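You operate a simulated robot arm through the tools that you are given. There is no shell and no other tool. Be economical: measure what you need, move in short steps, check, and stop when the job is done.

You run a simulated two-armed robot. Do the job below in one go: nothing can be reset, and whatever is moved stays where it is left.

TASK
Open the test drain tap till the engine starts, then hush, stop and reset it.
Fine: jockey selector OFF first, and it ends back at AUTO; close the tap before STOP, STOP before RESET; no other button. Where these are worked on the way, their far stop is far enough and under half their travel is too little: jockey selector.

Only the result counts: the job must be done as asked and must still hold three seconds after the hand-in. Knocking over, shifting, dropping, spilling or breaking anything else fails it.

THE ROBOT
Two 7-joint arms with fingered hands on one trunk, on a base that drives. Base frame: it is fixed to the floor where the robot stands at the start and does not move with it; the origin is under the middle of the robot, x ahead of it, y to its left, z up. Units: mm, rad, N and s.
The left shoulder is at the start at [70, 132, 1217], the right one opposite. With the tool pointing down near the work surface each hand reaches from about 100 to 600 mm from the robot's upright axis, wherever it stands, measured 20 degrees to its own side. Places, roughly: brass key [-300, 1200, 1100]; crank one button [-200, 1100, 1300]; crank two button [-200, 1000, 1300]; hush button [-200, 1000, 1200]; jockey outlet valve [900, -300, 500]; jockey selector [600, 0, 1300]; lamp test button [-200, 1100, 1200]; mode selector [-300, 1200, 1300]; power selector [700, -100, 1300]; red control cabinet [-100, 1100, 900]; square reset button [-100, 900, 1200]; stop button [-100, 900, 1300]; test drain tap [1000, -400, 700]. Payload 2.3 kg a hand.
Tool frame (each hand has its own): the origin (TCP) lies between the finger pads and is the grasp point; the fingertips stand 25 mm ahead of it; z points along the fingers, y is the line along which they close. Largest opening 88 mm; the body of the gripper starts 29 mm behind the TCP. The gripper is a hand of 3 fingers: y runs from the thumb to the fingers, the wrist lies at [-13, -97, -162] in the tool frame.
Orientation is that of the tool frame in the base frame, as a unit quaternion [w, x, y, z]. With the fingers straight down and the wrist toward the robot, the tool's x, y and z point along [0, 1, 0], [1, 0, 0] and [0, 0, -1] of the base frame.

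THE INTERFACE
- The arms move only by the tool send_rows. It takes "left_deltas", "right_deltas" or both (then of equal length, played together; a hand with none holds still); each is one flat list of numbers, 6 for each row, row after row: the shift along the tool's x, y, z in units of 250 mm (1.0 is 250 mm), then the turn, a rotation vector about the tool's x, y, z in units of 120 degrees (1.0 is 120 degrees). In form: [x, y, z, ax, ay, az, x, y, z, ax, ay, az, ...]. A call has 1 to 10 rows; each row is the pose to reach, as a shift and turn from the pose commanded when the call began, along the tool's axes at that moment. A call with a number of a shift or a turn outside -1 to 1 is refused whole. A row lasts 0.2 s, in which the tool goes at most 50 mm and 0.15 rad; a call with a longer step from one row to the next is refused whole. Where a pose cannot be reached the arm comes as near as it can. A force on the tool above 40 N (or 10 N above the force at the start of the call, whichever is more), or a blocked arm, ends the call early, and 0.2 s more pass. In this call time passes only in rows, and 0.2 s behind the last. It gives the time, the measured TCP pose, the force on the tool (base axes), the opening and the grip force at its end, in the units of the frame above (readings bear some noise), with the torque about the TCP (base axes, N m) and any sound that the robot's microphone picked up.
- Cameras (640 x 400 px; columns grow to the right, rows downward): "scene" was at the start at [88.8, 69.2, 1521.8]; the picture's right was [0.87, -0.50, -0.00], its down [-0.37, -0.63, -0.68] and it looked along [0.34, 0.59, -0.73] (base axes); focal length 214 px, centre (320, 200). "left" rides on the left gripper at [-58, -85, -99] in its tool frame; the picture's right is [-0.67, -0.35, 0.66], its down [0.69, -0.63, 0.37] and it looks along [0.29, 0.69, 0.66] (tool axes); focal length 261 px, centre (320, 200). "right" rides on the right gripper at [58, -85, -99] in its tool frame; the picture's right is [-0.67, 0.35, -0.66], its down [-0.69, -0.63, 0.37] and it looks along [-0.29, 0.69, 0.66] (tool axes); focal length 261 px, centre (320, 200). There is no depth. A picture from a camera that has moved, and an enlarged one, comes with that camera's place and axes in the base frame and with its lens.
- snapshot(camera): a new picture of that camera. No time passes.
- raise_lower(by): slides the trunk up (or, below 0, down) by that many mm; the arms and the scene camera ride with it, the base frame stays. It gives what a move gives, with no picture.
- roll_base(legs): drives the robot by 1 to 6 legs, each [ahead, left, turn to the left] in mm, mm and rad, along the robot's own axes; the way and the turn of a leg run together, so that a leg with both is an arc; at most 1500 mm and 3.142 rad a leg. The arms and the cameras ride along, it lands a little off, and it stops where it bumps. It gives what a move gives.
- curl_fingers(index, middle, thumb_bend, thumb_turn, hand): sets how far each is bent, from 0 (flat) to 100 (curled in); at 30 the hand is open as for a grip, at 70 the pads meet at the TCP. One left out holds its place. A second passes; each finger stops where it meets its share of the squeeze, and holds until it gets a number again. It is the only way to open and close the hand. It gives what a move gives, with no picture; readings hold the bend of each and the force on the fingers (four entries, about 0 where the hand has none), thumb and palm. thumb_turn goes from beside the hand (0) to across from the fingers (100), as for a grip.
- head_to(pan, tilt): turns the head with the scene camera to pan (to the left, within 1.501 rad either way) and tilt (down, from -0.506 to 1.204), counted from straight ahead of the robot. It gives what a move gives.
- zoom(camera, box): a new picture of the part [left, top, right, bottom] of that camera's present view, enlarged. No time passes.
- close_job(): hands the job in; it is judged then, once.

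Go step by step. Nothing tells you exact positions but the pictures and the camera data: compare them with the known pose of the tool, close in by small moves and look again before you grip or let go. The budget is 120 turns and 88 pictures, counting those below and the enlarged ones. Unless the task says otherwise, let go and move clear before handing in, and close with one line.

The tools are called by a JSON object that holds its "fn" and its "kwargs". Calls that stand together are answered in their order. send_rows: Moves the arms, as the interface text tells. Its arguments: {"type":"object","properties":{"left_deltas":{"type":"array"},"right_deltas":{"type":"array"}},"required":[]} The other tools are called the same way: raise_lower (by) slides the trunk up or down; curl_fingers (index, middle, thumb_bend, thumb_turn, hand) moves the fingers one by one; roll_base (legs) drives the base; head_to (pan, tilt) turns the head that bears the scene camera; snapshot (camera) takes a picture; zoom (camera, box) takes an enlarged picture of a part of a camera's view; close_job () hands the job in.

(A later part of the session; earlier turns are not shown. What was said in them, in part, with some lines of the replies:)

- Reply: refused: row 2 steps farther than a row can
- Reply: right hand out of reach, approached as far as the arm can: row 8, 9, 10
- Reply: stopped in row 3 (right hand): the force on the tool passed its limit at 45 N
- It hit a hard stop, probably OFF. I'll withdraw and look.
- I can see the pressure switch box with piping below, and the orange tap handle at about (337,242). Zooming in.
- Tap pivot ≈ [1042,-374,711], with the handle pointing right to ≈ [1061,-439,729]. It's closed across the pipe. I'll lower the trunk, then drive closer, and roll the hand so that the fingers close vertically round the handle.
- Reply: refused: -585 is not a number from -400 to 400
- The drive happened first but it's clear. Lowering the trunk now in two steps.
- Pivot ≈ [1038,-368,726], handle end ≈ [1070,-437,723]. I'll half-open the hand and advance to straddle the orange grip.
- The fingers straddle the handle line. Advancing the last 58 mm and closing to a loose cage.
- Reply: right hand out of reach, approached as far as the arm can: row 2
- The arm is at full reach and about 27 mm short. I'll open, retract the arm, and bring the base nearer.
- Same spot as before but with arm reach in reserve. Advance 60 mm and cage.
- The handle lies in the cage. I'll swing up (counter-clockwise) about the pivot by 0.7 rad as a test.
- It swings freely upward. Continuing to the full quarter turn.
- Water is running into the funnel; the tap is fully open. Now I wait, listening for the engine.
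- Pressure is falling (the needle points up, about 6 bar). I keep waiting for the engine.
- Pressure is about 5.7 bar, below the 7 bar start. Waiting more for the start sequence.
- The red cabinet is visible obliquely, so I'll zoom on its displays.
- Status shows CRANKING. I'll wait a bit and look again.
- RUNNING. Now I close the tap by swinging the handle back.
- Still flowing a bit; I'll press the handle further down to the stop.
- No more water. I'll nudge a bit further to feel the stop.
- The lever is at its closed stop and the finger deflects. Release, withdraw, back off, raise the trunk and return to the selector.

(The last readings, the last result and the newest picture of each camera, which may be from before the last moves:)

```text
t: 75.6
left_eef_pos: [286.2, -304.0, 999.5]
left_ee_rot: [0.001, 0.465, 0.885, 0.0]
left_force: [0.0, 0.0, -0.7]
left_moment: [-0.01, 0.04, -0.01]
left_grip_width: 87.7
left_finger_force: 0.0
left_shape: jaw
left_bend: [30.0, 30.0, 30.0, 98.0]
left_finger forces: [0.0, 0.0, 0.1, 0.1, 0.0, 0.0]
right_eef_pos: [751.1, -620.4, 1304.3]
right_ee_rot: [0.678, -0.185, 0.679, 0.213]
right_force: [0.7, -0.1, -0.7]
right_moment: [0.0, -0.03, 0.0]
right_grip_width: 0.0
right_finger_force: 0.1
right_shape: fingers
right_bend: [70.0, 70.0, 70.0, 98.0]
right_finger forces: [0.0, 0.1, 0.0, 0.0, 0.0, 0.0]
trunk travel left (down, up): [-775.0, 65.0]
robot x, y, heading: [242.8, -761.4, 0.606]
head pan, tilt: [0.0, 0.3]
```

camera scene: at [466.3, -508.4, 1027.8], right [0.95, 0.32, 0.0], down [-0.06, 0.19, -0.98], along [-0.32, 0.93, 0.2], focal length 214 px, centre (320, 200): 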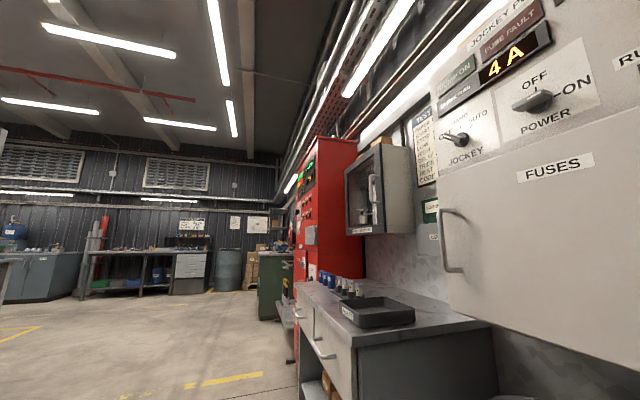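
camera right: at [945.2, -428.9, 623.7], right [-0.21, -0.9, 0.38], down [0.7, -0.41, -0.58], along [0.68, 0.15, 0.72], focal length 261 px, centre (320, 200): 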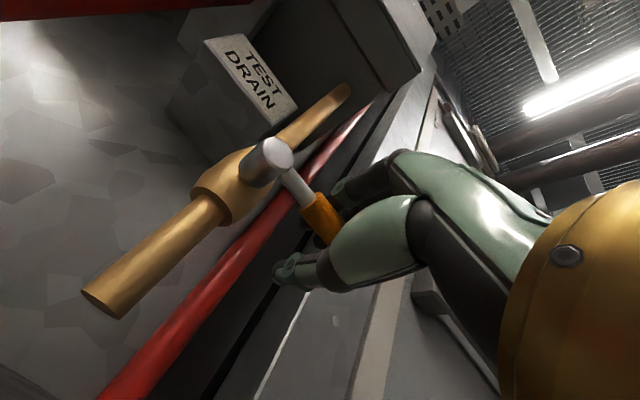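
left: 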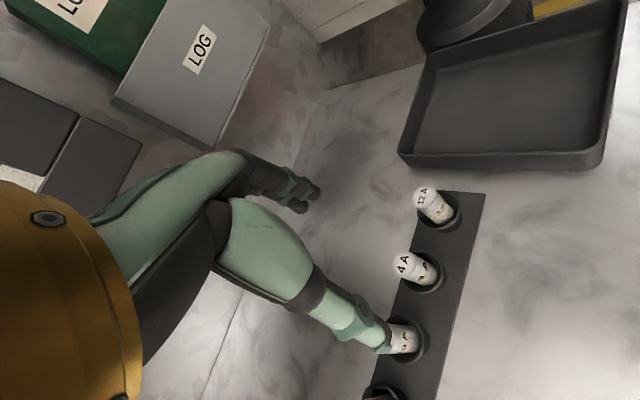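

The tap handle is horizontal and dry. Moving back in front of the jockey selector.

{"fn": "roll_base", "kwargs": {"legs": [[0, 649, -0.006], [90, 0, 0]]}}

{"fn": "head_to", "kwargs": {"pan": -0.3, "tilt": 0.5}}

{"fn": "zoom", "kwargs": {"camera": "scene", "box": [240, 120, 440, 245]}}

{"fn": "snapshot", "kwargs": {"camera": "right"}}

```text
t: 79.9
left_eef_pos: [-1.9, 274.3, 1002.1]
left_ee_rot: [0.001, 0.468, 0.884, 0.002]
left_force: [-0.5, 0.8, 0.1]
left_moment: [-0.02, -0.01, 0.02]
left_grip_width: 87.8
left_finger_force: 0.2
left_shape: jaw
left_bend: [30.0, 30.0, 30.0, 98.0]
left_finger forces: [0.1, 0.0, 0.1, 0.1, 0.1, 0.0]
right_eef_pos: [458.9, -49.2, 1307.5]
right_ee_rot: [0.679, -0.181, 0.679, 0.212]
right_force: [-0.3, -0.8, -0.4]
right_moment: [-0.01, 0.0, 0.02]
right_grip_width: 0.0
right_finger_force: 0.1
right_shape: fingers
right_bend: [70.0, 70.0, 70.0, 98.0]
right_finger forces: [0.1, 0.0, 0.0, 0.0, 0.1, 0.0]
trunk travel left (down, up): [-775.0, 65.0]
robot x, y, heading: [-41.4, -178.4, 0.599]
head pan, tilt: [0.0, 0.3]
```

```text
t: 80.7
left_eef_pos: [2.2, 276.3, 999.4]
left_ee_rot: [-0.001, 0.467, 0.884, -0.001]
left_force: [-0.7, -0.5, 0.5]
left_moment: [0.01, 0.01, 0.06]
left_grip_width: 87.5
left_finger_force: 0.1
left_shape: jaw
left_bend: [30.0, 30.0, 30.0, 98.0]
left_finger forces: [0.1, 0.0, 0.0, 0.0, 0.0, 0.0]
right_eef_pos: [464.3, -44.3, 1304.5]
right_ee_rot: [0.678, -0.182, 0.68, 0.211]
right_force: [-0.2, -0.2, 0.8]
right_moment: [-0.04, 0.0, 0.01]
right_grip_width: 0.1
right_finger_force: 0.2
right_shape: fingers
right_bend: [70.0, 70.0, 70.0, 98.0]
right_finger forces: [0.0, 0.0, 0.0, 0.0, 0.0, 0.0]
trunk travel left (down, up): [-775.0, 65.0]
robot x, y, heading: [-46.0, -175.8, 0.598]
head pan, tilt: [-0.3, 0.499]
```

```text
3.20 times, centred on (340, 182) of scene
camera zoom: at [83.2, -123.3, 1549.1], right [0.29, -0.96, 0.0], down [-0.46, -0.14, -0.88], along [0.84, 0.26, -0.48], focal length 686 px, centre (256, 256)
```

zoom: 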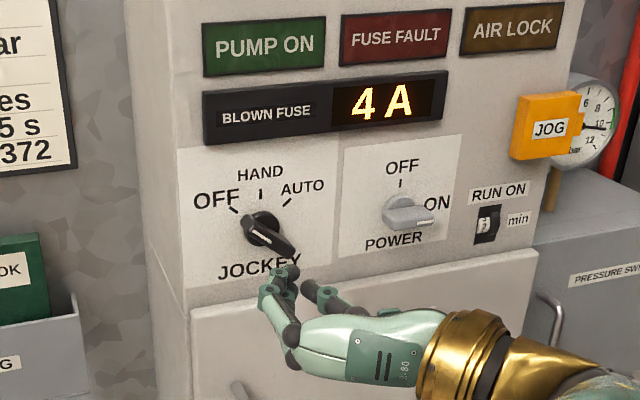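

```text
39 pictures are left
camera right: at [426.5, -166.5, 1242.0], right [-0.73, -0.08, 0.68], down [0.66, -0.36, 0.66], along [0.19, 0.93, 0.32], focal length 261 px, centre (320, 200)
```

right: 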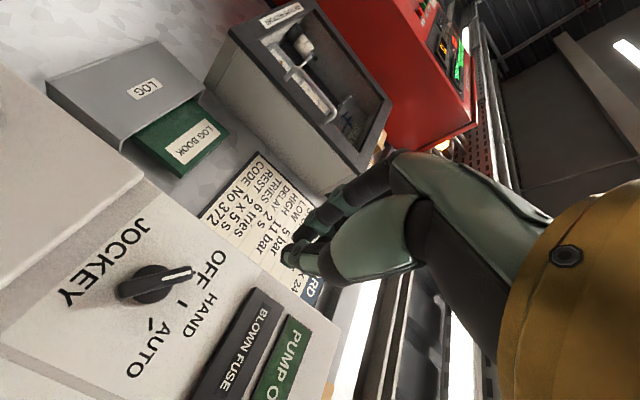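

Pressure has recovered and the lever still points at OFF. I'll approach on the left side of the lever's pointer end.

{"fn": "send_rows", "kwargs": {"right_deltas": [0.03, 0.06, 0.14, 0, 0, 0, 0.07, 0.12, 0.28, 0, 0, 0, 0.07, 0.13, 0.42, 0, 0, 0]}}

{"fn": "zoom", "kwargs": {"camera": "scene", "box": [240, 120, 440, 245]}}

{"fn": "snapshot", "kwargs": {"camera": "right"}}

```text
t: 81.5
left_eef_pos: [2.8, 276.2, 998.8]
left_ee_rot: [0.0, 0.468, 0.884, 0.0]
left_force: [-0.4, 0.0, 0.0]
left_moment: [-0.03, 0.02, 0.03]
left_grip_width: 87.6
left_finger_force: 0.0
left_shape: jaw
left_bend: [30.0, 30.0, 30.0, 98.0]
left_finger forces: [0.0, 0.0, 0.0, 0.1, 0.1, 0.0]
right_eef_pos: [538.5, 40.3, 1287.9]
right_ee_rot: [0.677, -0.182, 0.681, 0.212]
right_force: [0.8, 0.7, 0.5]
right_moment: [-0.01, -0.01, 0.01]
right_grip_width: 0.0
right_finger_force: 0.0
right_shape: fingers
right_bend: [70.0, 70.0, 70.0, 98.0]
right_finger forces: [0.0, 0.1, 0.0, 0.0, 0.0, 0.0]
trunk travel left (down, up): [-775.0, 65.0]
robot x, y, heading: [-46.2, -178.4, 0.594]
head pan, tilt: [-0.3, 0.499]
```

```text
3.20 times, centred on (340, 182) of scene
camera zoom: at [84.1, -123.8, 1549.0], right [0.29, -0.96, 0.0], down [-0.46, -0.14, -0.88], along [0.84, 0.26, -0.48], focal length 686 px, centre (256, 256)
```

zoom: 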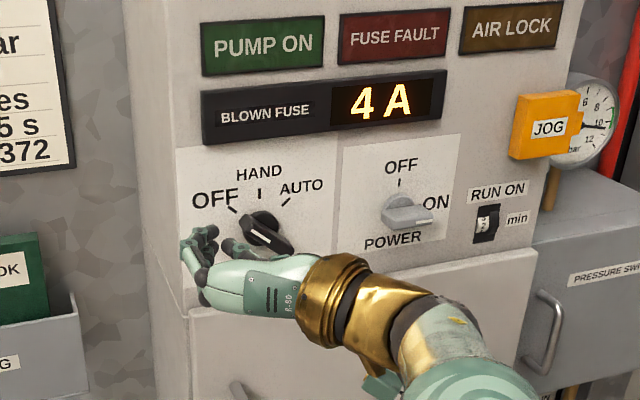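

```text
37 pictures are left
camera right: at [499.1, -82.9, 1225.7], right [-0.73, -0.08, 0.68], down [0.66, -0.36, 0.66], along [0.19, 0.93, 0.32], focal length 261 px, centre (320, 200)
```

right: 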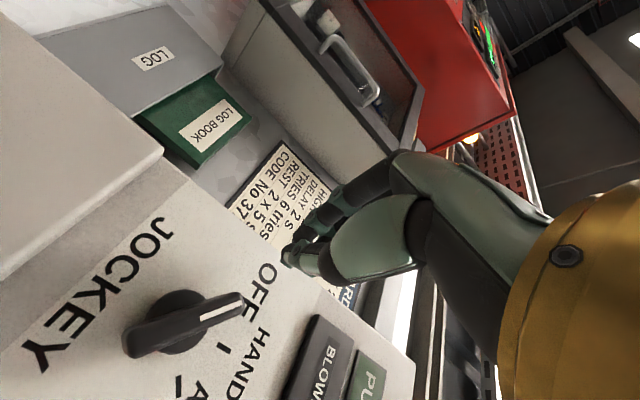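

Positioned left of the lever. Advance 44 mm with tips beside the pointer, then push right over the top.

{"fn": "send_rows", "kwargs": {"right_deltas": [0.0, 0.02, 0.09, 0, 0, 0, 0.0, 0.02, 0.18, 0, 0, 0]}}

{"fn": "snapshot", "kwargs": {"camera": "right"}}

{"fn": "send_rows", "kwargs": {"right_deltas": [0, -0.05, 0, 0, 0, 0, -0.01, -0.1, 0, 0, 0, 0, -0.02, -0.15, 0, 0, 0, 0, -0.03, -0.2, 0, 0, 0, 0]}}

{"fn": "snapshot", "kwargs": {"camera": "right"}}

```text
t: 82.1
left_eef_pos: [3.2, 276.0, 999.0]
left_ee_rot: [-0.001, 0.468, 0.884, -0.001]
left_force: [-0.3, -0.9, -0.4]
left_moment: [-0.01, 0.03, 0.04]
left_grip_width: 87.4
left_finger_force: 0.2
left_shape: jaw
left_bend: [30.0, 30.0, 30.0, 98.0]
left_finger forces: [0.0, 0.0, 0.0, 0.0, 0.0, 0.0]
right_eef_pos: [573.6, 68.8, 1289.0]
right_ee_rot: [0.677, -0.181, 0.681, 0.212]
right_force: [0.3, -0.6, -1.0]
right_moment: [0.0, 0.02, 0.02]
right_grip_width: 0.0
right_finger_force: 0.0
right_shape: fingers
right_bend: [70.0, 70.0, 70.0, 98.0]
right_finger forces: [0.1, 0.0, 0.0, 0.1, 0.0, 0.0]
trunk travel left (down, up): [-775.0, 65.0]
robot x, y, heading: [-46.0, -177.7, 0.593]
head pan, tilt: [-0.3, 0.499]
```

```text
36 pictures are left
camera right: at [534.6, -54.1, 1226.1], right [-0.73, -0.08, 0.68], down [0.66, -0.36, 0.66], along [0.19, 0.93, 0.32], focal length 261 px, centre (320, 200)
```

right: 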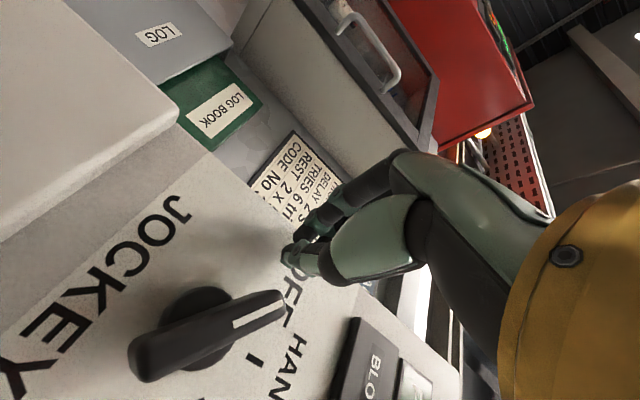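

```text
t: 83.1
left_eef_pos: [1.5, 275.3, 999.5]
left_ee_rot: [0.001, 0.468, 0.883, 0.001]
left_force: [0.8, -0.1, -0.5]
left_moment: [0.0, 0.0, -0.01]
left_grip_width: 87.5
left_finger_force: 0.1
left_shape: jaw
left_bend: [30.0, 30.0, 30.0, 98.0]
left_finger forces: [0.1, 0.1, 0.1, 0.1, 0.1, 0.1]
right_eef_pos: [596.0, 23.1, 1298.1]
right_ee_rot: [0.68, -0.181, 0.679, 0.212]
right_force: [-1.1, 0.6, 7.1]
right_moment: [-0.02, -0.09, 0.0]
right_grip_width: 0.0
right_finger_force: 3.3
right_shape: fingers
right_bend: [70.0, 70.0, 70.0, 100.0]
right_finger forces: [0.1, 0.1, 0.1, 0.0, 6.9, 0.1]
trunk travel left (down, up): [-775.0, 65.0]
robot x, y, heading: [-44.6, -177.0, 0.591]
head pan, tilt: [-0.3, 0.499]
```

```text
35 pictures are left
camera right: at [558.0, -99.8, 1234.7], right [-0.73, -0.08, 0.68], down [0.65, -0.37, 0.66], along [0.19, 0.93, 0.32], focal length 261 px, centre (320, 200)
```

right: 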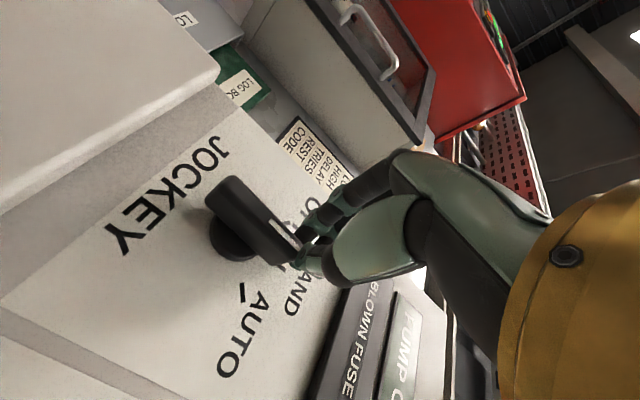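

Lever is near HAND. Continue pushing right and then down to AUTO.

{"fn": "send_rows", "kwargs": {"right_deltas": [0, -0.05, 0, 0, 0, 0, 0.01, -0.09, 0, 0, 0, 0, 0.025, -0.12, 0, 0, 0, 0, 0.045, -0.14, 0, 0, 0, 0, 0.06, -0.15, 0, 0, 0, 0]}}

{"fn": "snapshot", "kwargs": {"camera": "right"}}

{"fn": "zoom", "kwargs": {"camera": "scene", "box": [240, 120, 440, 245]}}

```text
t: 84.3
left_eef_pos: [-3.5, 277.2, 999.9]
left_ee_rot: [0.002, 0.467, 0.884, 0.001]
left_force: [-0.1, 0.2, 0.2]
left_moment: [0.0, -0.01, 0.02]
left_grip_width: 87.7
left_finger_force: 0.0
left_shape: jaw
left_bend: [30.0, 30.0, 30.0, 98.0]
left_finger forces: [0.0, 0.0, 0.1, 0.0, 0.0, 0.0]
right_eef_pos: [611.4, -3.6, 1285.8]
right_ee_rot: [0.681, -0.183, 0.676, 0.212]
right_force: [3.0, 6.6, 23.6]
right_moment: [0.57, -0.29, -0.01]
right_grip_width: 7.3
right_finger_force: 10.6
right_shape: fingers
right_bend: [62.0, 70.0, 69.0, 98.0]
right_finger forces: [20.3, 0.0, 0.1, 0.0, 0.7, 0.1]
trunk travel left (down, up): [-775.0, 65.0]
robot x, y, heading: [-47.5, -178.1, 0.597]
head pan, tilt: [-0.3, 0.499]
```

```text
34 pictures are left
camera right: at [573.0, -125.7, 1221.5], right [-0.74, -0.09, 0.67], down [0.65, -0.36, 0.67], along [0.19, 0.93, 0.32], focal length 261 px, centre (320, 200)
```

right: 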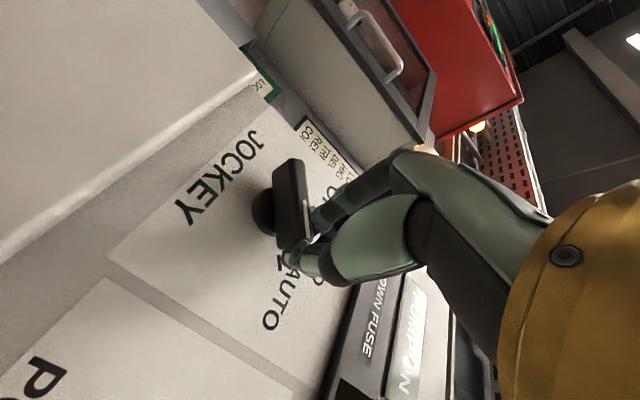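

```text
3.20 times, centred on (340, 182) of scene
camera zoom: at [74.2, -122.5, 1550.1], right [0.29, -0.96, 0.0], down [-0.45, -0.14, -0.88], along [0.84, 0.26, -0.47], focal length 686 px, centre (256, 256)
```

zoom: 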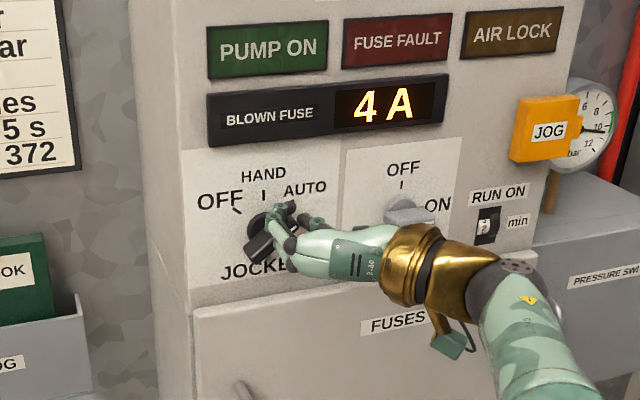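

It seems to be at AUTO. I'll lift off straight up and back, and check.

{"fn": "send_rows", "kwargs": {"right_deltas": [-0.1, 0, 0, 0, 0, 0, -0.12, 0, -0.15, 0, 0, 0, -0.12, 0, -0.33, 0, 0, 0, -0.12, 0, -0.5, 0, 0, 0]}}

{"fn": "zoom", "kwargs": {"camera": "scene", "box": [240, 120, 440, 245]}}

{"fn": "snapshot", "kwargs": {"camera": "right"}}

```text
t: 85.3
left_eef_pos: [2.1, 275.9, 999.7]
left_ee_rot: [-0.001, 0.468, 0.884, 0.0]
left_force: [-0.2, 0.0, 0.4]
left_moment: [-0.01, 0.03, 0.02]
left_grip_width: 87.4
left_finger_force: 0.0
left_shape: jaw
left_bend: [30.0, 30.0, 30.0, 98.0]
left_finger forces: [0.1, 0.0, 0.0, 0.0, 0.1, 0.0]
right_eef_pos: [508.4, -71.9, 1309.1]
right_ee_rot: [0.679, -0.183, 0.679, 0.212]
right_force: [0.3, 0.0, -1.3]
right_moment: [-0.02, 0.01, 0.02]
right_grip_width: 0.3
right_finger_force: 0.2
right_shape: fingers
right_bend: [70.0, 70.0, 70.0, 98.0]
right_finger forces: [0.1, 0.0, 0.0, 0.1, 0.0, 0.0]
trunk travel left (down, up): [-775.0, 65.0]
robot x, y, heading: [-47.1, -177.7, 0.594]
head pan, tilt: [-0.3, 0.499]
```

```text
3.20 times, centred on (340, 182) of scene
camera zoom: at [81.5, -125.3, 1549.2], right [0.29, -0.96, 0.0], down [-0.46, -0.14, -0.88], along [0.84, 0.26, -0.48], focal length 686 px, centre (256, 256)
```

zoom: 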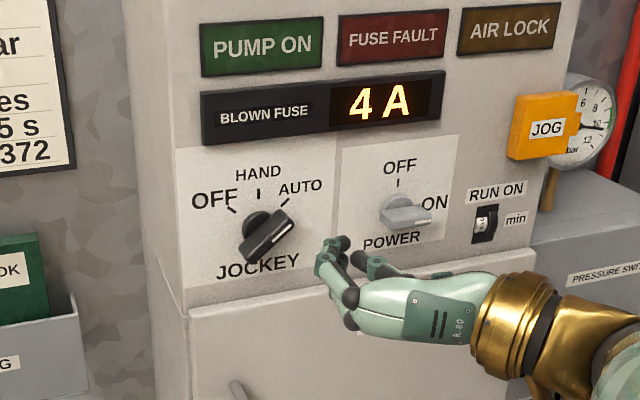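

```text
31 pictures are left
camera right: at [470.5, -195.1, 1246.1], right [-0.73, -0.08, 0.68], down [0.65, -0.36, 0.66], along [0.19, 0.93, 0.32], focal length 261 px, centre (320, 200)
```

right: 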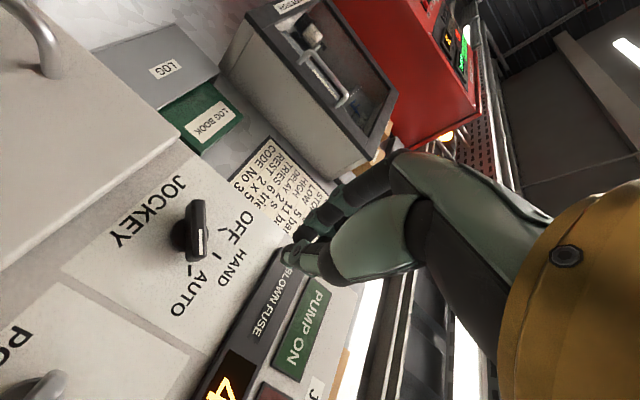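

AUTO, but I'll check the exact angle against the tick mark.

{"fn": "zoom", "kwargs": {"camera": "scene", "box": [290, 160, 350, 210]}}

```text
8.00 times, centred on (320, 185) of scene
camera zoom: at [81.5, -125.3, 1549.2], right [0.29, -0.96, 0.0], down [-0.46, -0.14, -0.88], along [0.84, 0.26, -0.48], focal length 1716 px, centre (320, 320)
```

zoom: 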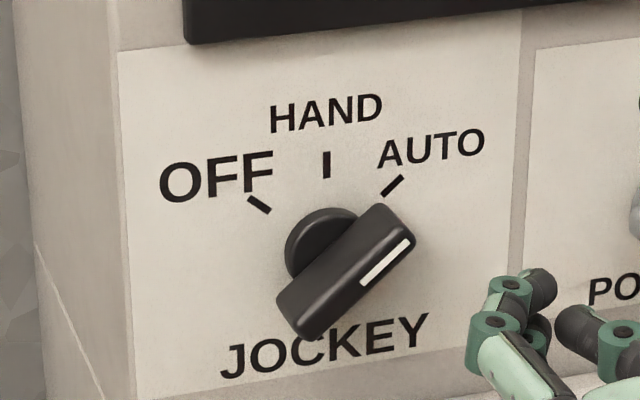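

Selector is at AUTO. Now I back off and strafe left to the red cabinet.

{"fn": "roll_base", "kwargs": {"legs": [[-250, 0, 0], [0, 1150, 0]]}}

{"fn": "head_to", "kwargs": {"pan": -0.2, "tilt": 0.3}}

{"fn": "snapshot", "kwargs": {"camera": "scene"}}

```text
t: 92.6
left_eef_pos: [-845.7, 1110.6, 999.3]
left_ee_rot: [-0.001, 0.476, 0.879, 0.001]
left_force: [-0.9, 0.8, -0.4]
left_moment: [-0.02, 0.01, -0.01]
left_grip_width: 87.4
left_finger_force: 0.1
left_shape: jaw
left_bend: [30.0, 30.0, 30.0, 98.0]
left_finger forces: [0.0, 0.0, 0.1, 0.0, 0.1, 0.0]
right_eef_pos: [-343.3, 754.3, 1308.4]
right_ee_rot: [0.68, -0.176, 0.681, 0.206]
right_force: [0.8, -0.1, 0.7]
right_moment: [0.03, 0.0, 0.01]
right_grip_width: 0.0
right_finger_force: 0.2
right_shape: fingers
right_bend: [70.0, 70.0, 70.0, 98.0]
right_finger forces: [0.0, 0.0, 0.0, 0.0, 0.0, 0.0]
trunk travel left (down, up): [-775.0, 65.0]
robot x, y, heading: [-902.9, 654.9, 0.578]
head pan, tilt: [-0.3, 0.499]
```

```text
t: 93.4
left_eef_pos: [-846.7, 1111.2, 999.6]
left_ee_rot: [-0.001, 0.476, 0.88, -0.001]
left_force: [-0.1, 0.4, -0.5]
left_moment: [0.01, -0.02, 0.03]
left_grip_width: 87.5
left_finger_force: 0.1
left_shape: jaw
left_bend: [30.0, 30.0, 30.0, 98.0]
left_finger forces: [0.1, 0.0, 0.0, 0.0, 0.0, 0.0]
right_eef_pos: [-345.4, 755.8, 1307.5]
right_ee_rot: [0.68, -0.176, 0.682, 0.205]
right_force: [0.6, -1.6, 0.5]
right_moment: [-0.03, -0.01, 0.02]
right_grip_width: 0.0
right_finger_force: 0.1
right_shape: fingers
right_bend: [70.0, 70.0, 70.0, 98.0]
right_finger forces: [0.1, 0.1, 0.0, 0.0, 0.0, 0.0]
trunk travel left (down, up): [-775.0, 65.0]
robot x, y, heading: [-899.2, 661.1, 0.577]
head pan, tilt: [-0.201, 0.3]
```

```text
29 pictures are left
camera scene: at [-773.7, 719.3, 1567.5], right [0.37, -0.93, 0.0], down [-0.28, -0.11, -0.95], along [0.89, 0.35, -0.3], focal length 214 px, centre (320, 200)
```

scene: 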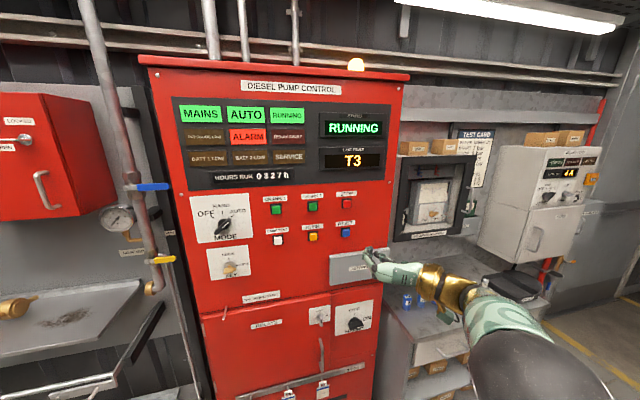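

The full panel is in view: RUNNING with ALARM. Zooming in on the buttons.

{"fn": "zoom", "kwargs": {"camera": "scene", "box": [250, 180, 370, 255]}}

```text
5.33 times, centred on (310, 218) of scene
camera zoom: at [-773.7, 719.3, 1567.5], right [0.37, -0.93, 0.0], down [-0.28, -0.11, -0.95], along [0.89, 0.35, -0.3], focal length 1144 px, centre (373, 107)
```

zoom: 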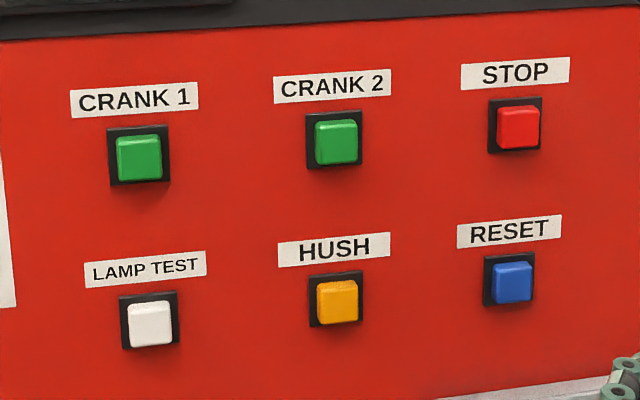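

HUSH ≈ [-156,988,1225], STOP ≈ [-84,890,1336], RESET ≈ [-86,890,1225]. Drive closer and line up with HUSH.

{"fn": "roll_base", "kwargs": {"legs": [[130, 70, 0.02]]}}

{"fn": "zoom", "kwargs": {"camera": "scene", "box": [240, 170, 420, 290]}}

{"fn": "snapshot", "kwargs": {"camera": "right"}}

```text
t: 94.7
left_eef_pos: [-788.5, 1240.7, 1001.7]
left_ee_rot: [-0.001, 0.466, 0.885, 0.002]
left_force: [0.4, -0.5, 0.2]
left_moment: [0.03, 0.0, 0.03]
left_grip_width: 87.4
left_finger_force: 0.1
left_shape: jaw
left_bend: [30.0, 30.0, 30.0, 98.0]
left_finger forces: [0.0, 0.0, 0.1, 0.1, 0.0, 0.0]
right_eef_pos: [-279.2, 895.3, 1309.1]
right_ee_rot: [0.678, -0.183, 0.679, 0.214]
right_force: [0.1, -0.3, 0.0]
right_moment: [-0.01, 0.04, 0.0]
right_grip_width: 0.0
right_finger_force: 0.1
right_shape: fingers
right_bend: [70.0, 70.0, 70.0, 98.0]
right_finger forces: [0.0, 0.1, 0.0, 0.1, 0.0, 0.1]
trunk travel left (down, up): [-775.0, 65.0]
robot x, y, heading: [-833.8, 788.8, 0.603]
head pan, tilt: [-0.201, 0.3]
```

```text
3.33 times, centred on (330, 230) of scene
camera zoom: at [-708.4, 848.5, 1567.9], right [0.39, -0.92, 0.0], down [-0.27, -0.11, -0.96], along [0.88, 0.37, -0.29], focal length 715 px, centre (287, 100)
```

zoom: 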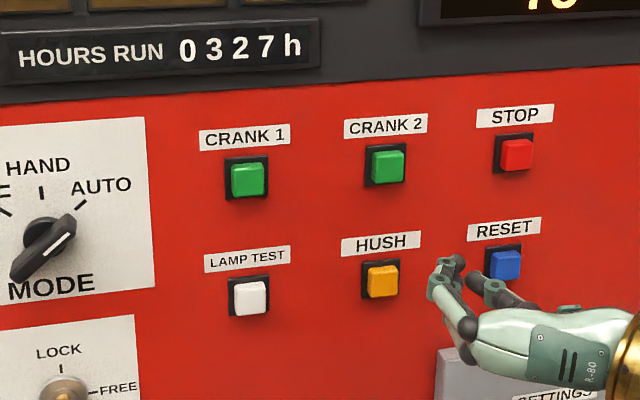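

```text
26 pictures are left
camera right: at [-317.5, 771.8, 1246.3], right [-0.73, -0.09, 0.68], down [0.66, -0.36, 0.66], along [0.19, 0.93, 0.32], focal length 261 px, centre (320, 200)
```

right: 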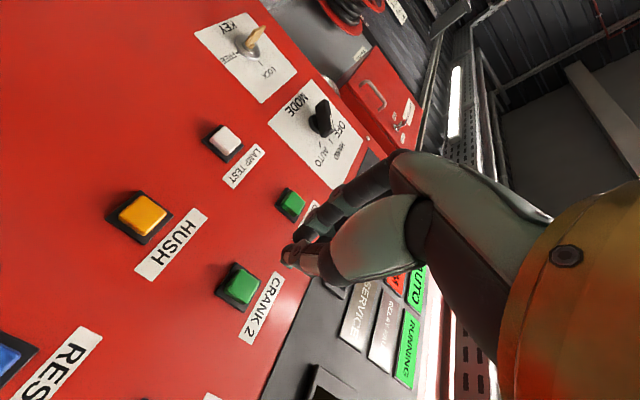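

HUSH is 153 mm ahead and 86 mm below the TCP. Align and close to ~35 mm.

{"fn": "send_rows", "kwargs": {"right_deltas": [0.1, 0.01, 0.08, 0, 0, 0, 0.2, 0.02, 0.17, 0, 0, 0, 0.3, 0.03, 0.26, 0, 0, 0, 0.344, 0.033, 0.36, 0, 0, 0]}}

{"fn": "snapshot", "kwargs": {"camera": "right"}}

{"fn": "zoom", "kwargs": {"camera": "scene", "box": [240, 170, 420, 290]}}

```text
t: 95.7
left_eef_pos: [-787.3, 1243.8, 999.0]
left_ee_rot: [-0.001, 0.466, 0.885, -0.001]
left_force: [0.2, 0.7, 0.1]
left_moment: [0.02, 0.04, 0.0]
left_grip_width: 87.6
left_finger_force: 0.0
left_shape: jaw
left_bend: [30.0, 30.0, 30.0, 98.0]
left_finger forces: [0.0, 0.0, 0.0, 0.0, 0.1, 0.0]
right_eef_pos: [-205.8, 959.1, 1222.8]
right_ee_rot: [0.678, -0.183, 0.679, 0.214]
right_force: [0.1, 1.1, -0.2]
right_moment: [0.03, -0.02, -0.03]
right_grip_width: 0.1
right_finger_force: 0.0
right_shape: fingers
right_bend: [70.0, 70.0, 70.0, 98.0]
right_finger forces: [0.0, 0.1, 0.0, 0.0, 0.1, 0.0]
trunk travel left (down, up): [-775.0, 65.0]
robot x, y, heading: [-833.5, 789.2, 0.599]
head pan, tilt: [-0.201, 0.3]
```

```text
25 pictures are left
camera right: at [-244.5, 835.9, 1160.2], right [-0.73, -0.09, 0.68], down [0.66, -0.36, 0.66], along [0.19, 0.93, 0.32], focal length 261 px, centre (320, 200)
```

right: 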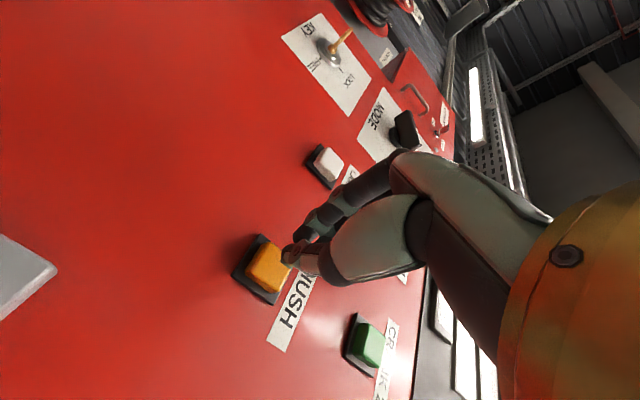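

```text
3.33 times, centred on (330, 230) of scene
camera zoom: at [-704.9, 853.1, 1567.4], right [0.39, -0.92, 0.0], down [-0.27, -0.12, -0.95], along [0.88, 0.37, -0.3], focal length 715 px, centre (287, 100)
```

zoom: 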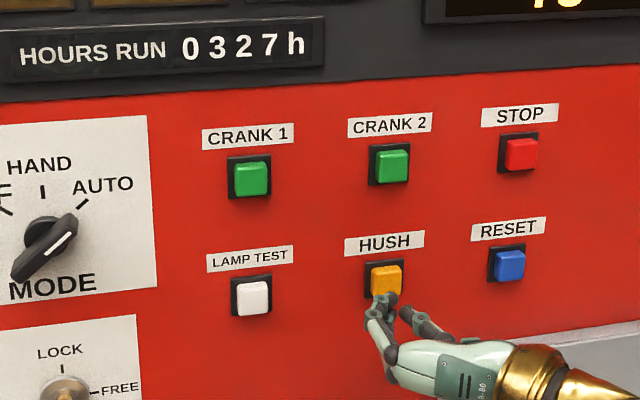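

Aligned; the tip is about 32 mm from the button. Press until contact force shows.

{"fn": "send_rows", "kwargs": {"right_deltas": [-0.008, 0, 0.08, 0, 0, 0, -0.008, -0.005, 0.12, 0, 0, 0, -0.008, -0.008, 0.145, 0, 0, 0, -0.008, -0.008, 0.165, 0, 0, 0]}}

{"fn": "zoom", "kwargs": {"camera": "scene", "box": [160, 80, 400, 260]}}

```text
t: 96.7
left_eef_pos: [-792.0, 1239.7, 1002.1]
left_ee_rot: [0.001, 0.466, 0.885, 0.002]
left_force: [-0.2, 0.6, -0.4]
left_moment: [-0.01, 0.0, -0.04]
left_grip_width: 87.5
left_finger_force: 0.2
left_shape: jaw
left_bend: [30.0, 30.0, 30.0, 98.0]
left_finger forces: [0.1, 0.0, 0.1, 0.0, 0.0, 0.0]
right_eef_pos: [-177.0, 974.2, 1229.5]
right_ee_rot: [0.679, -0.182, 0.678, 0.214]
right_force: [-10.5, -5.2, -3.3]
right_moment: [-0.09, 0.16, 0.07]
right_grip_width: 0.1
right_finger_force: 6.1
right_shape: fingers
right_bend: [70.0, 70.0, 70.0, 97.0]
right_finger forces: [9.2, 1.0, 0.0, 0.0, 2.4, 0.1]
trunk travel left (down, up): [-775.0, 65.0]
robot x, y, heading: [-830.6, 788.6, 0.603]
head pan, tilt: [-0.201, 0.3]
heard: click
```

```text
2.22 times, centred on (280, 170) of scene
camera zoom: at [-713.3, 848.0, 1568.3], right [0.39, -0.92, 0.0], down [-0.27, -0.11, -0.96], along [0.88, 0.37, -0.29], focal length 477 px, centre (409, 267)
```

zoom: 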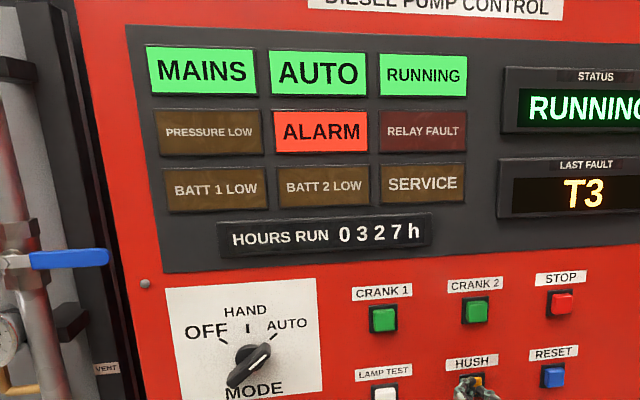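

Heard a click: HUSH is pressed. Retreat and move to STOP.

{"fn": "send_rows", "kwargs": {"right_deltas": [0, 0, -0.12, 0, 0, 0, -0.04, -0.04, -0.18, 0, 0, 0, -0.15, -0.15, -0.18, 0, 0, 0, -0.26, -0.26, -0.18, 0, 0, 0, -0.36, -0.36, -0.16, 0, 0, 0, -0.445, -0.463, -0.09, 0, 0, 0]}}

{"fn": "snapshot", "kwargs": {"camera": "right"}}

{"fn": "zoom", "kwargs": {"camera": "scene", "box": [240, 100, 420, 260]}}

```text
t: 98.1
left_eef_pos: [-788.4, 1243.2, 1000.6]
left_ee_rot: [0.0, 0.466, 0.885, 0.0]
left_force: [0.1, 0.6, -0.2]
left_moment: [-0.02, 0.03, 0.01]
left_grip_width: 87.6
left_finger_force: 0.1
left_shape: jaw
left_bend: [30.0, 30.0, 30.0, 98.0]
left_finger forces: [0.1, 0.0, 0.1, 0.0, 0.0, 0.1]
right_eef_pos: [-159.2, 867.9, 1322.3]
right_ee_rot: [0.677, -0.183, 0.68, 0.212]
right_force: [0.1, 0.2, -0.5]
right_moment: [0.02, -0.01, -0.02]
right_grip_width: 0.0
right_finger_force: 0.0
right_shape: fingers
right_bend: [70.0, 70.0, 70.0, 97.0]
right_finger forces: [0.0, 0.1, 0.0, 0.0, 0.0, 0.0]
right hand out of reach, approached as far as the arm can: row 5, 6
trunk travel left (down, up): [-775.0, 65.0]
robot x, y, heading: [-832.0, 789.1, 0.6]
head pan, tilt: [-0.201, 0.3]
```

```text
22 pictures are left
camera right: at [-197.6, 745.3, 1259.2], right [-0.73, -0.08, 0.68], down [0.66, -0.36, 0.66], along [0.19, 0.93, 0.32], focal length 261 px, centre (320, 200)
```

right: 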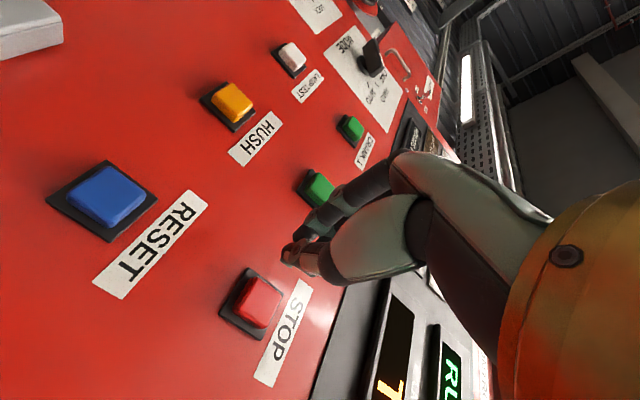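

```text
2.50 times, centred on (330, 180) of scene
camera zoom: at [-707.0, 851.9, 1567.6], right [0.39, -0.92, 0.0], down [-0.27, -0.11, -0.96], along [0.88, 0.37, -0.3], focal length 536 px, centre (295, 250)
```

zoom: 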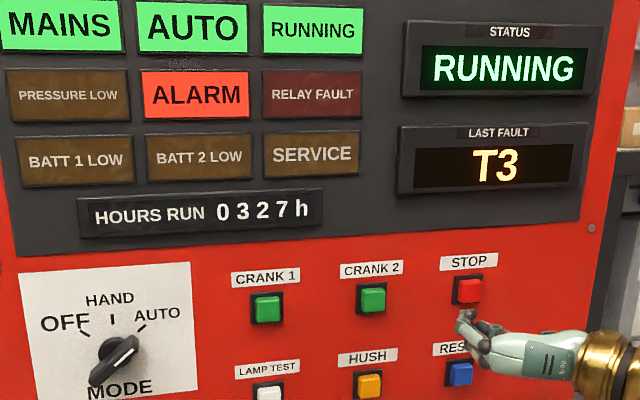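

The arm is at its reach limit. I'll retract it and shift the base right and slightly forward.

{"fn": "send_rows", "kwargs": {"right_deltas": [0, 0, -0.16, 0, 0, 0, 0, 0, -0.32, 0, 0, 0]}}

{"fn": "roll_base", "kwargs": {"legs": [[50, -80, 0]]}}

```text
t: 98.7
left_eef_pos: [-789.4, 1242.2, 1000.2]
left_ee_rot: [0.0, 0.466, 0.885, 0.001]
left_force: [-0.8, -0.8, 0.0]
left_moment: [0.03, 0.0, -0.02]
left_grip_width: 87.6
left_finger_force: 0.0
left_shape: jaw
left_bend: [30.0, 30.0, 30.0, 98.0]
left_finger forces: [0.0, 0.0, 0.0, 0.0, 0.0, 0.0]
right_eef_pos: [-229.8, 821.8, 1322.6]
right_ee_rot: [0.68, -0.184, 0.677, 0.212]
right_force: [-0.1, 0.5, 0.7]
right_moment: [0.03, -0.01, -0.02]
right_grip_width: 0.2
right_finger_force: 0.1
right_shape: fingers
right_bend: [70.0, 70.0, 70.0, 97.0]
right_finger forces: [0.0, 0.0, 0.1, 0.0, 0.0, 0.0]
trunk travel left (down, up): [-775.0, 65.0]
robot x, y, heading: [-831.3, 788.3, 0.6]
head pan, tilt: [-0.201, 0.3]
```

```text
t: 99.8
left_eef_pos: [-706.4, 1209.2, 998.7]
left_ee_rot: [0.002, 0.465, 0.885, 0.0]
left_force: [-0.3, -0.3, 0.2]
left_moment: [0.0, 0.0, -0.01]
left_grip_width: 87.4
left_finger_force: 0.1
left_shape: jaw
left_bend: [30.0, 30.0, 30.0, 98.0]
left_finger forces: [0.0, 0.1, 0.1, 0.0, 0.0, 0.0]
right_eef_pos: [-146.8, 791.0, 1322.4]
right_ee_rot: [0.679, -0.185, 0.678, 0.212]
right_force: [-0.6, 0.9, 0.0]
right_moment: [-0.01, 0.04, -0.01]
right_grip_width: 0.0
right_finger_force: 0.1
right_shape: fingers
right_bend: [70.0, 70.0, 70.0, 97.0]
right_finger forces: [0.0, 0.0, 0.0, 0.0, 0.1, 0.0]
trunk travel left (down, up): [-775.0, 65.0]
robot x, y, heading: [-745.1, 751.3, 0.602]
head pan, tilt: [-0.201, 0.3]
```

TCP is about 50 mm right of STOP and 107 mm short. Align.

{"fn": "send_rows", "kwargs": {"right_deltas": [-0.02, 0.1, 0.08, 0, 0, 0, -0.042, 0.2, 0.19, 0, 0, 0]}}

{"fn": "snapshot", "kwargs": {"camera": "right"}}

{"fn": "zoom", "kwargs": {"camera": "scene", "box": [260, 160, 420, 260]}}

```text
t: 100.5
left_eef_pos: [-703.8, 1208.6, 999.3]
left_ee_rot: [0.002, 0.465, 0.885, -0.001]
left_force: [-0.1, -0.3, -0.2]
left_moment: [-0.03, 0.0, 0.0]
left_grip_width: 87.5
left_finger_force: 0.1
left_shape: jaw
left_bend: [30.0, 30.0, 30.0, 98.0]
left_finger forces: [0.1, 0.0, 0.0, 0.0, 0.1, 0.0]
right_eef_pos: [-130.0, 858.0, 1334.0]
right_ee_rot: [0.678, -0.185, 0.679, 0.213]
right_force: [-0.9, 0.3, 0.5]
right_moment: [-0.03, -0.03, -0.03]
right_grip_width: 0.0
right_finger_force: 0.1
right_shape: fingers
right_bend: [70.0, 70.0, 70.0, 97.0]
right_finger forces: [0.0, 0.0, 0.0, 0.1, 0.0, 0.1]
trunk travel left (down, up): [-775.0, 65.0]
robot x, y, heading: [-748.0, 752.3, 0.599]
head pan, tilt: [-0.201, 0.3]
```

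```text
20 pictures are left
camera right: at [-167.9, 734.5, 1271.5], right [-0.73, -0.09, 0.68], down [0.66, -0.36, 0.66], along [0.18, 0.93, 0.32], focal length 261 px, centre (320, 200)
```

right: 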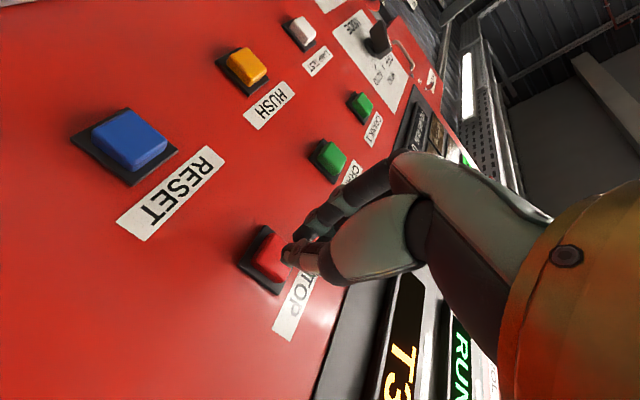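

```text
4.00 times, centred on (340, 210) of scene
camera zoom: at [-622.6, 820.0, 1567.6], right [0.39, -0.92, 0.0], down [-0.27, -0.12, -0.96], along [0.88, 0.37, -0.3], focal length 858 px, centre (240, 160)
```

zoom: 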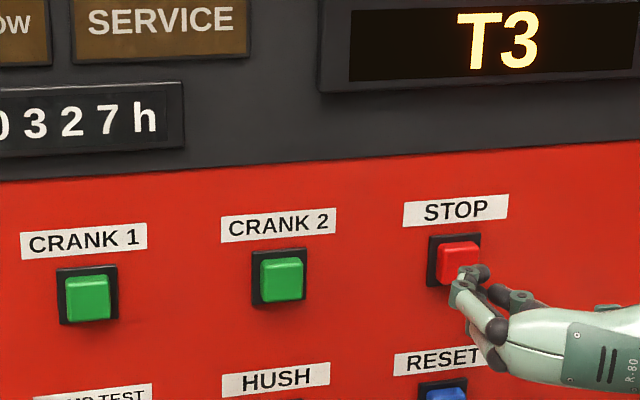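

Aligned with STOP. Press.

{"fn": "send_rows", "kwargs": {"right_deltas": [-0.005, 0.01, 0.08, 0, 0, 0, -0.005, 0.01, 0.12, 0, 0, 0, -0.005, 0.008, 0.145, 0, 0, 0, -0.005, 0.008, 0.165, 0, 0, 0]}}

{"fn": "zoom", "kwargs": {"camera": "scene", "box": [160, 60, 400, 250]}}

```text
t: 101.5
left_eef_pos: [-707.7, 1202.1, 1000.8]
left_ee_rot: [0.002, 0.466, 0.885, 0.003]
left_force: [0.5, 0.5, 0.3]
left_moment: [-0.02, -0.05, -0.02]
left_grip_width: 87.6
left_finger_force: 0.1
left_shape: jaw
left_bend: [30.0, 30.0, 30.0, 98.0]
left_finger forces: [0.1, 0.0, 0.1, 0.0, 0.0, 0.0]
right_eef_pos: [-103.7, 874.9, 1339.4]
right_ee_rot: [0.681, -0.184, 0.676, 0.214]
right_force: [-14.7, -6.6, -2.3]
right_moment: [-0.1, 0.15, 0.09]
right_grip_width: 0.0
right_finger_force: 8.2
right_shape: fingers
right_bend: [71.0, 71.0, 70.0, 97.0]
right_finger forces: [13.6, 2.3, 0.0, 0.0, 0.0, 0.0]
trunk travel left (down, up): [-775.0, 65.0]
robot x, y, heading: [-746.5, 751.5, 0.601]
head pan, tilt: [-0.201, 0.3]
heard: click
```

```text
2.11 times, centred on (280, 155) of scene
camera zoom: at [-630.6, 811.1, 1568.6], right [0.39, -0.92, 0.0], down [-0.27, -0.11, -0.96], along [0.88, 0.37, -0.29], focal length 452 px, centre (404, 295)
```

zoom: 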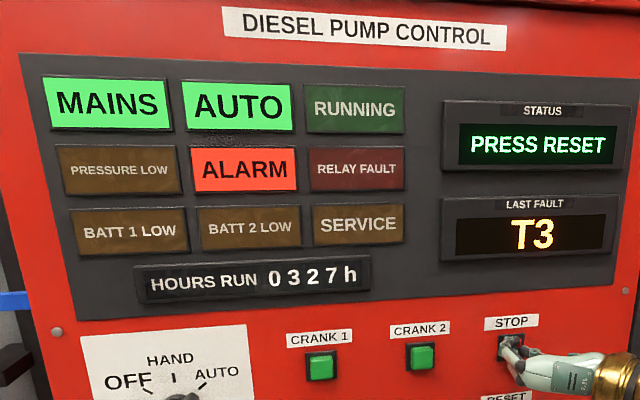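

Engine stopped; status PRESS RESET. Retreat and go straight down to RESET.

{"fn": "send_rows", "kwargs": {"right_deltas": [0, 0, -0.13, 0, 0, 0, 0.1, 0, -0.2, 0, 0, 0, 0.28, 0, -0.2, 0, 0, 0, 0.42, -0.004, -0.17, 0, 0, 0, 0.46, -0.006, -0.145, 0, 0, 0]}}

{"fn": "snapshot", "kwargs": {"camera": "right"}}

{"fn": "zoom", "kwargs": {"camera": "scene", "box": [260, 160, 420, 260]}}

```text
t: 102.7
left_eef_pos: [-702.5, 1206.9, 1000.2]
left_ee_rot: [0.0, 0.465, 0.885, 0.0]
left_force: [-0.4, 0.3, -1.2]
left_moment: [0.01, 0.01, -0.03]
left_grip_width: 87.3
left_finger_force: 0.1
left_shape: jaw
left_bend: [30.0, 30.0, 30.0, 98.0]
left_finger forces: [0.1, 0.1, 0.0, 0.0, 0.0, 0.0]
right_eef_pos: [-127.9, 863.4, 1219.8]
right_ee_rot: [0.678, -0.184, 0.679, 0.214]
right_force: [0.5, 1.1, -0.2]
right_moment: [-0.03, -0.02, 0.01]
right_grip_width: 0.2
right_finger_force: 0.0
right_shape: fingers
right_bend: [70.0, 70.0, 70.0, 97.0]
right_finger forces: [0.1, 0.0, 0.1, 0.0, 0.0, 0.0]
trunk travel left (down, up): [-775.0, 65.0]
robot x, y, heading: [-746.7, 751.3, 0.597]
head pan, tilt: [-0.201, 0.3]
```

```text
17 pictures are left
camera right: at [-165.2, 740.5, 1156.8], right [-0.73, -0.09, 0.68], down [0.66, -0.36, 0.66], along [0.19, 0.93, 0.32], focal length 261 px, centre (320, 200)
```

right: 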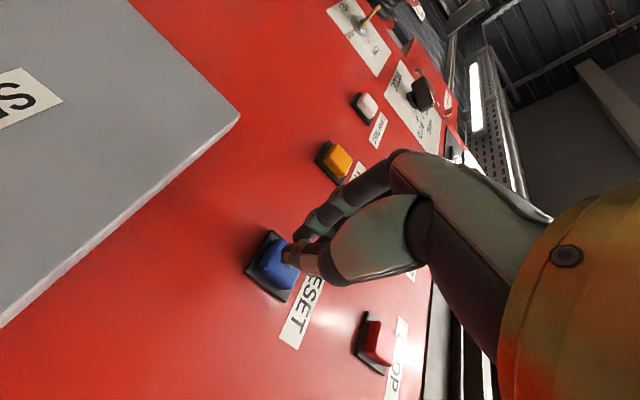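

```text
4.00 times, centred on (340, 210) of scene
camera zoom: at [-621.4, 816.5, 1567.6], right [0.39, -0.92, 0.0], down [-0.27, -0.12, -0.96], along [0.88, 0.37, -0.3], focal length 858 px, centre (240, 160)
```

zoom: 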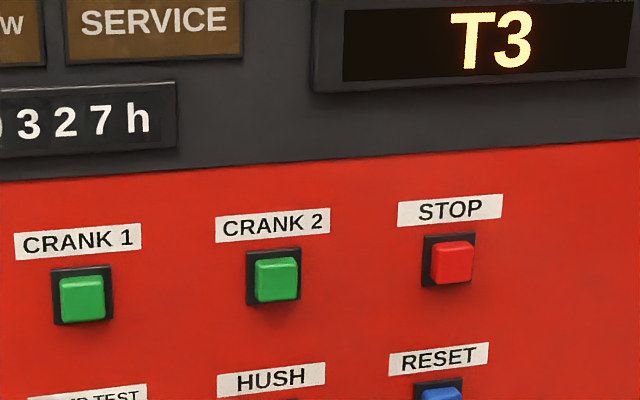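

Aligned with RESET, tip ~25 mm away. Press.

{"fn": "send_rows", "kwargs": {"right_deltas": [-0.02, 0, 0.06, 0, 0, 0, -0.02, 0, 0.1, 0, 0, 0, -0.02, 0, 0.122, 0, 0, 0, -0.02, 0, 0.142, 0, 0, 0]}}

{"fn": "zoom", "kwargs": {"camera": "scene", "box": [160, 60, 400, 250]}}

```text
t: 103.7
left_eef_pos: [-708.5, 1202.5, 1002.2]
left_ee_rot: [0.002, 0.465, 0.885, 0.004]
left_force: [0.0, -0.3, 0.7]
left_moment: [-0.01, -0.02, 0.0]
left_grip_width: 87.8
left_finger_force: 0.1
left_shape: jaw
left_bend: [30.0, 30.0, 30.0, 98.0]
left_finger forces: [0.0, 0.1, 0.0, 0.0, 0.1, 0.0]
right_eef_pos: [-105.4, 876.1, 1229.9]
right_ee_rot: [0.68, -0.184, 0.677, 0.215]
right_force: [-16.7, -8.9, -4.7]
right_moment: [-0.13, 0.26, 0.04]
right_grip_width: 0.1
right_finger_force: 11.0
right_shape: fingers
right_bend: [71.0, 70.0, 70.0, 97.0]
right_finger forces: [11.9, 1.6, 0.1, 0.0, 7.5, 0.1]
trunk travel left (down, up): [-775.0, 65.0]
robot x, y, heading: [-744.4, 748.5, 0.601]
head pan, tilt: [-0.201, 0.3]
heard: click
```

```text
2.11 times, centred on (280, 155) of scene
camera zoom: at [-631.6, 809.6, 1568.7], right [0.39, -0.92, 0.0], down [-0.27, -0.11, -0.96], along [0.88, 0.37, -0.29], focal length 452 px, centre (404, 295)
```

zoom: 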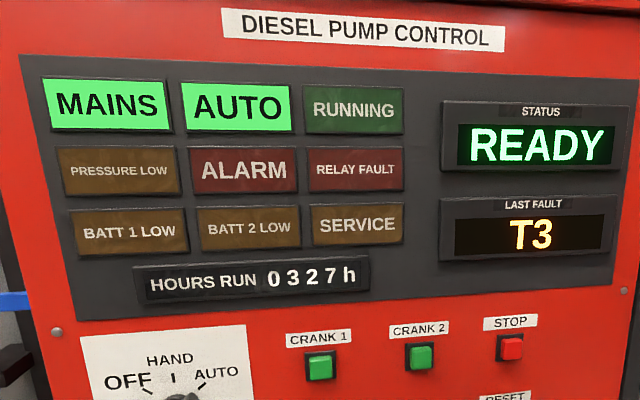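

READY, with ALARM out. Retreat from the panel, back away, and check that the state holds.

{"fn": "send_rows", "kwargs": {"right_deltas": [0, 0, -0.15, 0, 0, 0, 0, 0, -0.33, 0, 0, 0, 0, 0, -0.5, 0, 0, 0]}}

{"fn": "roll_base", "kwargs": {"legs": [[-150, 0, 0]]}}

{"fn": "head_to", "kwargs": {"pan": -0.4, "tilt": 0.3}}

{"fn": "snapshot", "kwargs": {"camera": "scene"}}

{"fn": "zoom", "kwargs": {"camera": "scene", "box": [480, 120, 640, 260]}}

```text
t: 104.5
left_eef_pos: [-704.6, 1205.5, 999.6]
left_ee_rot: [0.001, 0.465, 0.886, 0.001]
left_force: [-0.8, 0.5, -0.7]
left_moment: [0.0, 0.01, 0.0]
left_grip_width: 87.6
left_finger_force: 0.1
left_shape: jaw
left_bend: [30.0, 30.0, 30.0, 98.0]
left_finger forces: [0.1, 0.0, 0.0, 0.0, 0.0, 0.0]
right_eef_pos: [-204.1, 812.3, 1224.6]
right_ee_rot: [0.678, -0.185, 0.678, 0.215]
right_force: [0.0, 0.6, 0.1]
right_moment: [-0.01, 0.0, -0.03]
right_grip_width: 0.2
right_finger_force: 0.1
right_shape: fingers
right_bend: [70.0, 70.0, 70.0, 97.0]
right_finger forces: [0.0, 0.0, 0.0, 0.1, 0.0, 0.1]
trunk travel left (down, up): [-775.0, 65.0]
robot x, y, heading: [-746.8, 752.4, 0.603]
head pan, tilt: [-0.201, 0.3]
```

```text
t: 105.8
left_eef_pos: [-822.8, 1124.7, 998.5]
left_ee_rot: [-0.001, 0.466, 0.885, -0.001]
left_force: [-0.2, -0.7, -0.5]
left_moment: [-0.03, -0.01, 0.01]
left_grip_width: 87.3
left_finger_force: 0.0
left_shape: jaw
left_bend: [30.0, 30.0, 30.0, 98.0]
left_finger forces: [0.0, 0.0, 0.0, 0.0, 0.0, 0.0]
right_eef_pos: [-321.6, 730.1, 1220.9]
right_ee_rot: [0.677, -0.184, 0.68, 0.213]
right_force: [0.5, -0.4, 0.0]
right_moment: [-0.01, 0.01, 0.01]
right_grip_width: 0.3
right_finger_force: 0.0
right_shape: fingers
right_bend: [70.0, 70.0, 70.0, 97.0]
right_finger forces: [0.1, 0.0, 0.1, 0.0, 0.0, 0.0]
trunk travel left (down, up): [-775.0, 65.0]
robot x, y, heading: [-871.2, 664.8, 0.602]
head pan, tilt: [-0.201, 0.3]
```

```text
t: 106.5
left_eef_pos: [-824.9, 1122.3, 1000.2]
left_ee_rot: [0.0, 0.465, 0.885, 0.0]
left_force: [-0.3, -0.1, -0.1]
left_moment: [0.0, 0.03, 0.01]
left_grip_width: 87.6
left_finger_force: 0.0
left_shape: jaw
left_bend: [30.0, 30.0, 30.0, 98.0]
left_finger forces: [0.0, 0.0, 0.0, 0.1, 0.1, 0.0]
right_eef_pos: [-324.2, 727.3, 1224.5]
right_ee_rot: [0.677, -0.185, 0.68, 0.214]
right_force: [-0.8, 0.1, 0.2]
right_moment: [0.01, -0.02, -0.03]
right_grip_width: 0.0
right_finger_force: 0.1
right_shape: fingers
right_bend: [70.0, 70.0, 70.0, 97.0]
right_finger forces: [0.1, 0.0, 0.1, 0.0, 0.0, 0.0]
trunk travel left (down, up): [-775.0, 65.0]
robot x, y, heading: [-868.3, 667.7, 0.604]
head pan, tilt: [-0.4, 0.3]
```

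```text
14 pictures are left
camera scene: at [-738.4, 714.6, 1567.6], right [0.2, -0.98, 0.0], down [-0.29, -0.06, -0.96], along [0.94, 0.19, -0.3], focal length 214 px, centre (320, 200)
```

scene: 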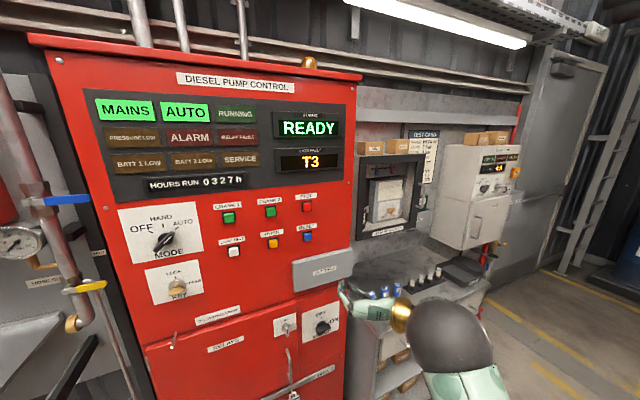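

```text
2.86 times, centred on (560, 190) of scene
camera zoom: at [-738.4, 714.6, 1567.6], right [0.2, -0.98, 0.0], down [-0.29, -0.06, -0.96], along [0.94, 0.19, -0.3], focal length 613 px, centre (-366, 229)
```

zoom: 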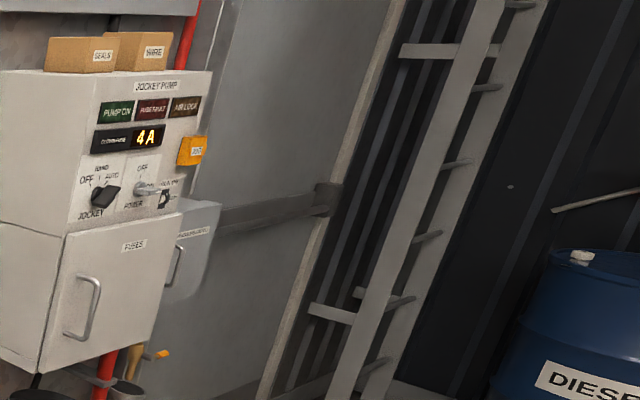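

The panel shows READY, the jockey selector is at AUTO, the tap is closed and the hands are clear. Handing in.

{"fn": "close_job", "kwargs": {}}

```text
The job is handed in.
```

The job is done and handed in. The engine started on the drain test and was then hushed, stopped and reset, and the panel now reads READY with the alarm lamp out. The jockey selector went to OFF first and is back at AUTO. The tap was closed before STOP, and I pressed no buttons other than HUSH, STOP and RESET.
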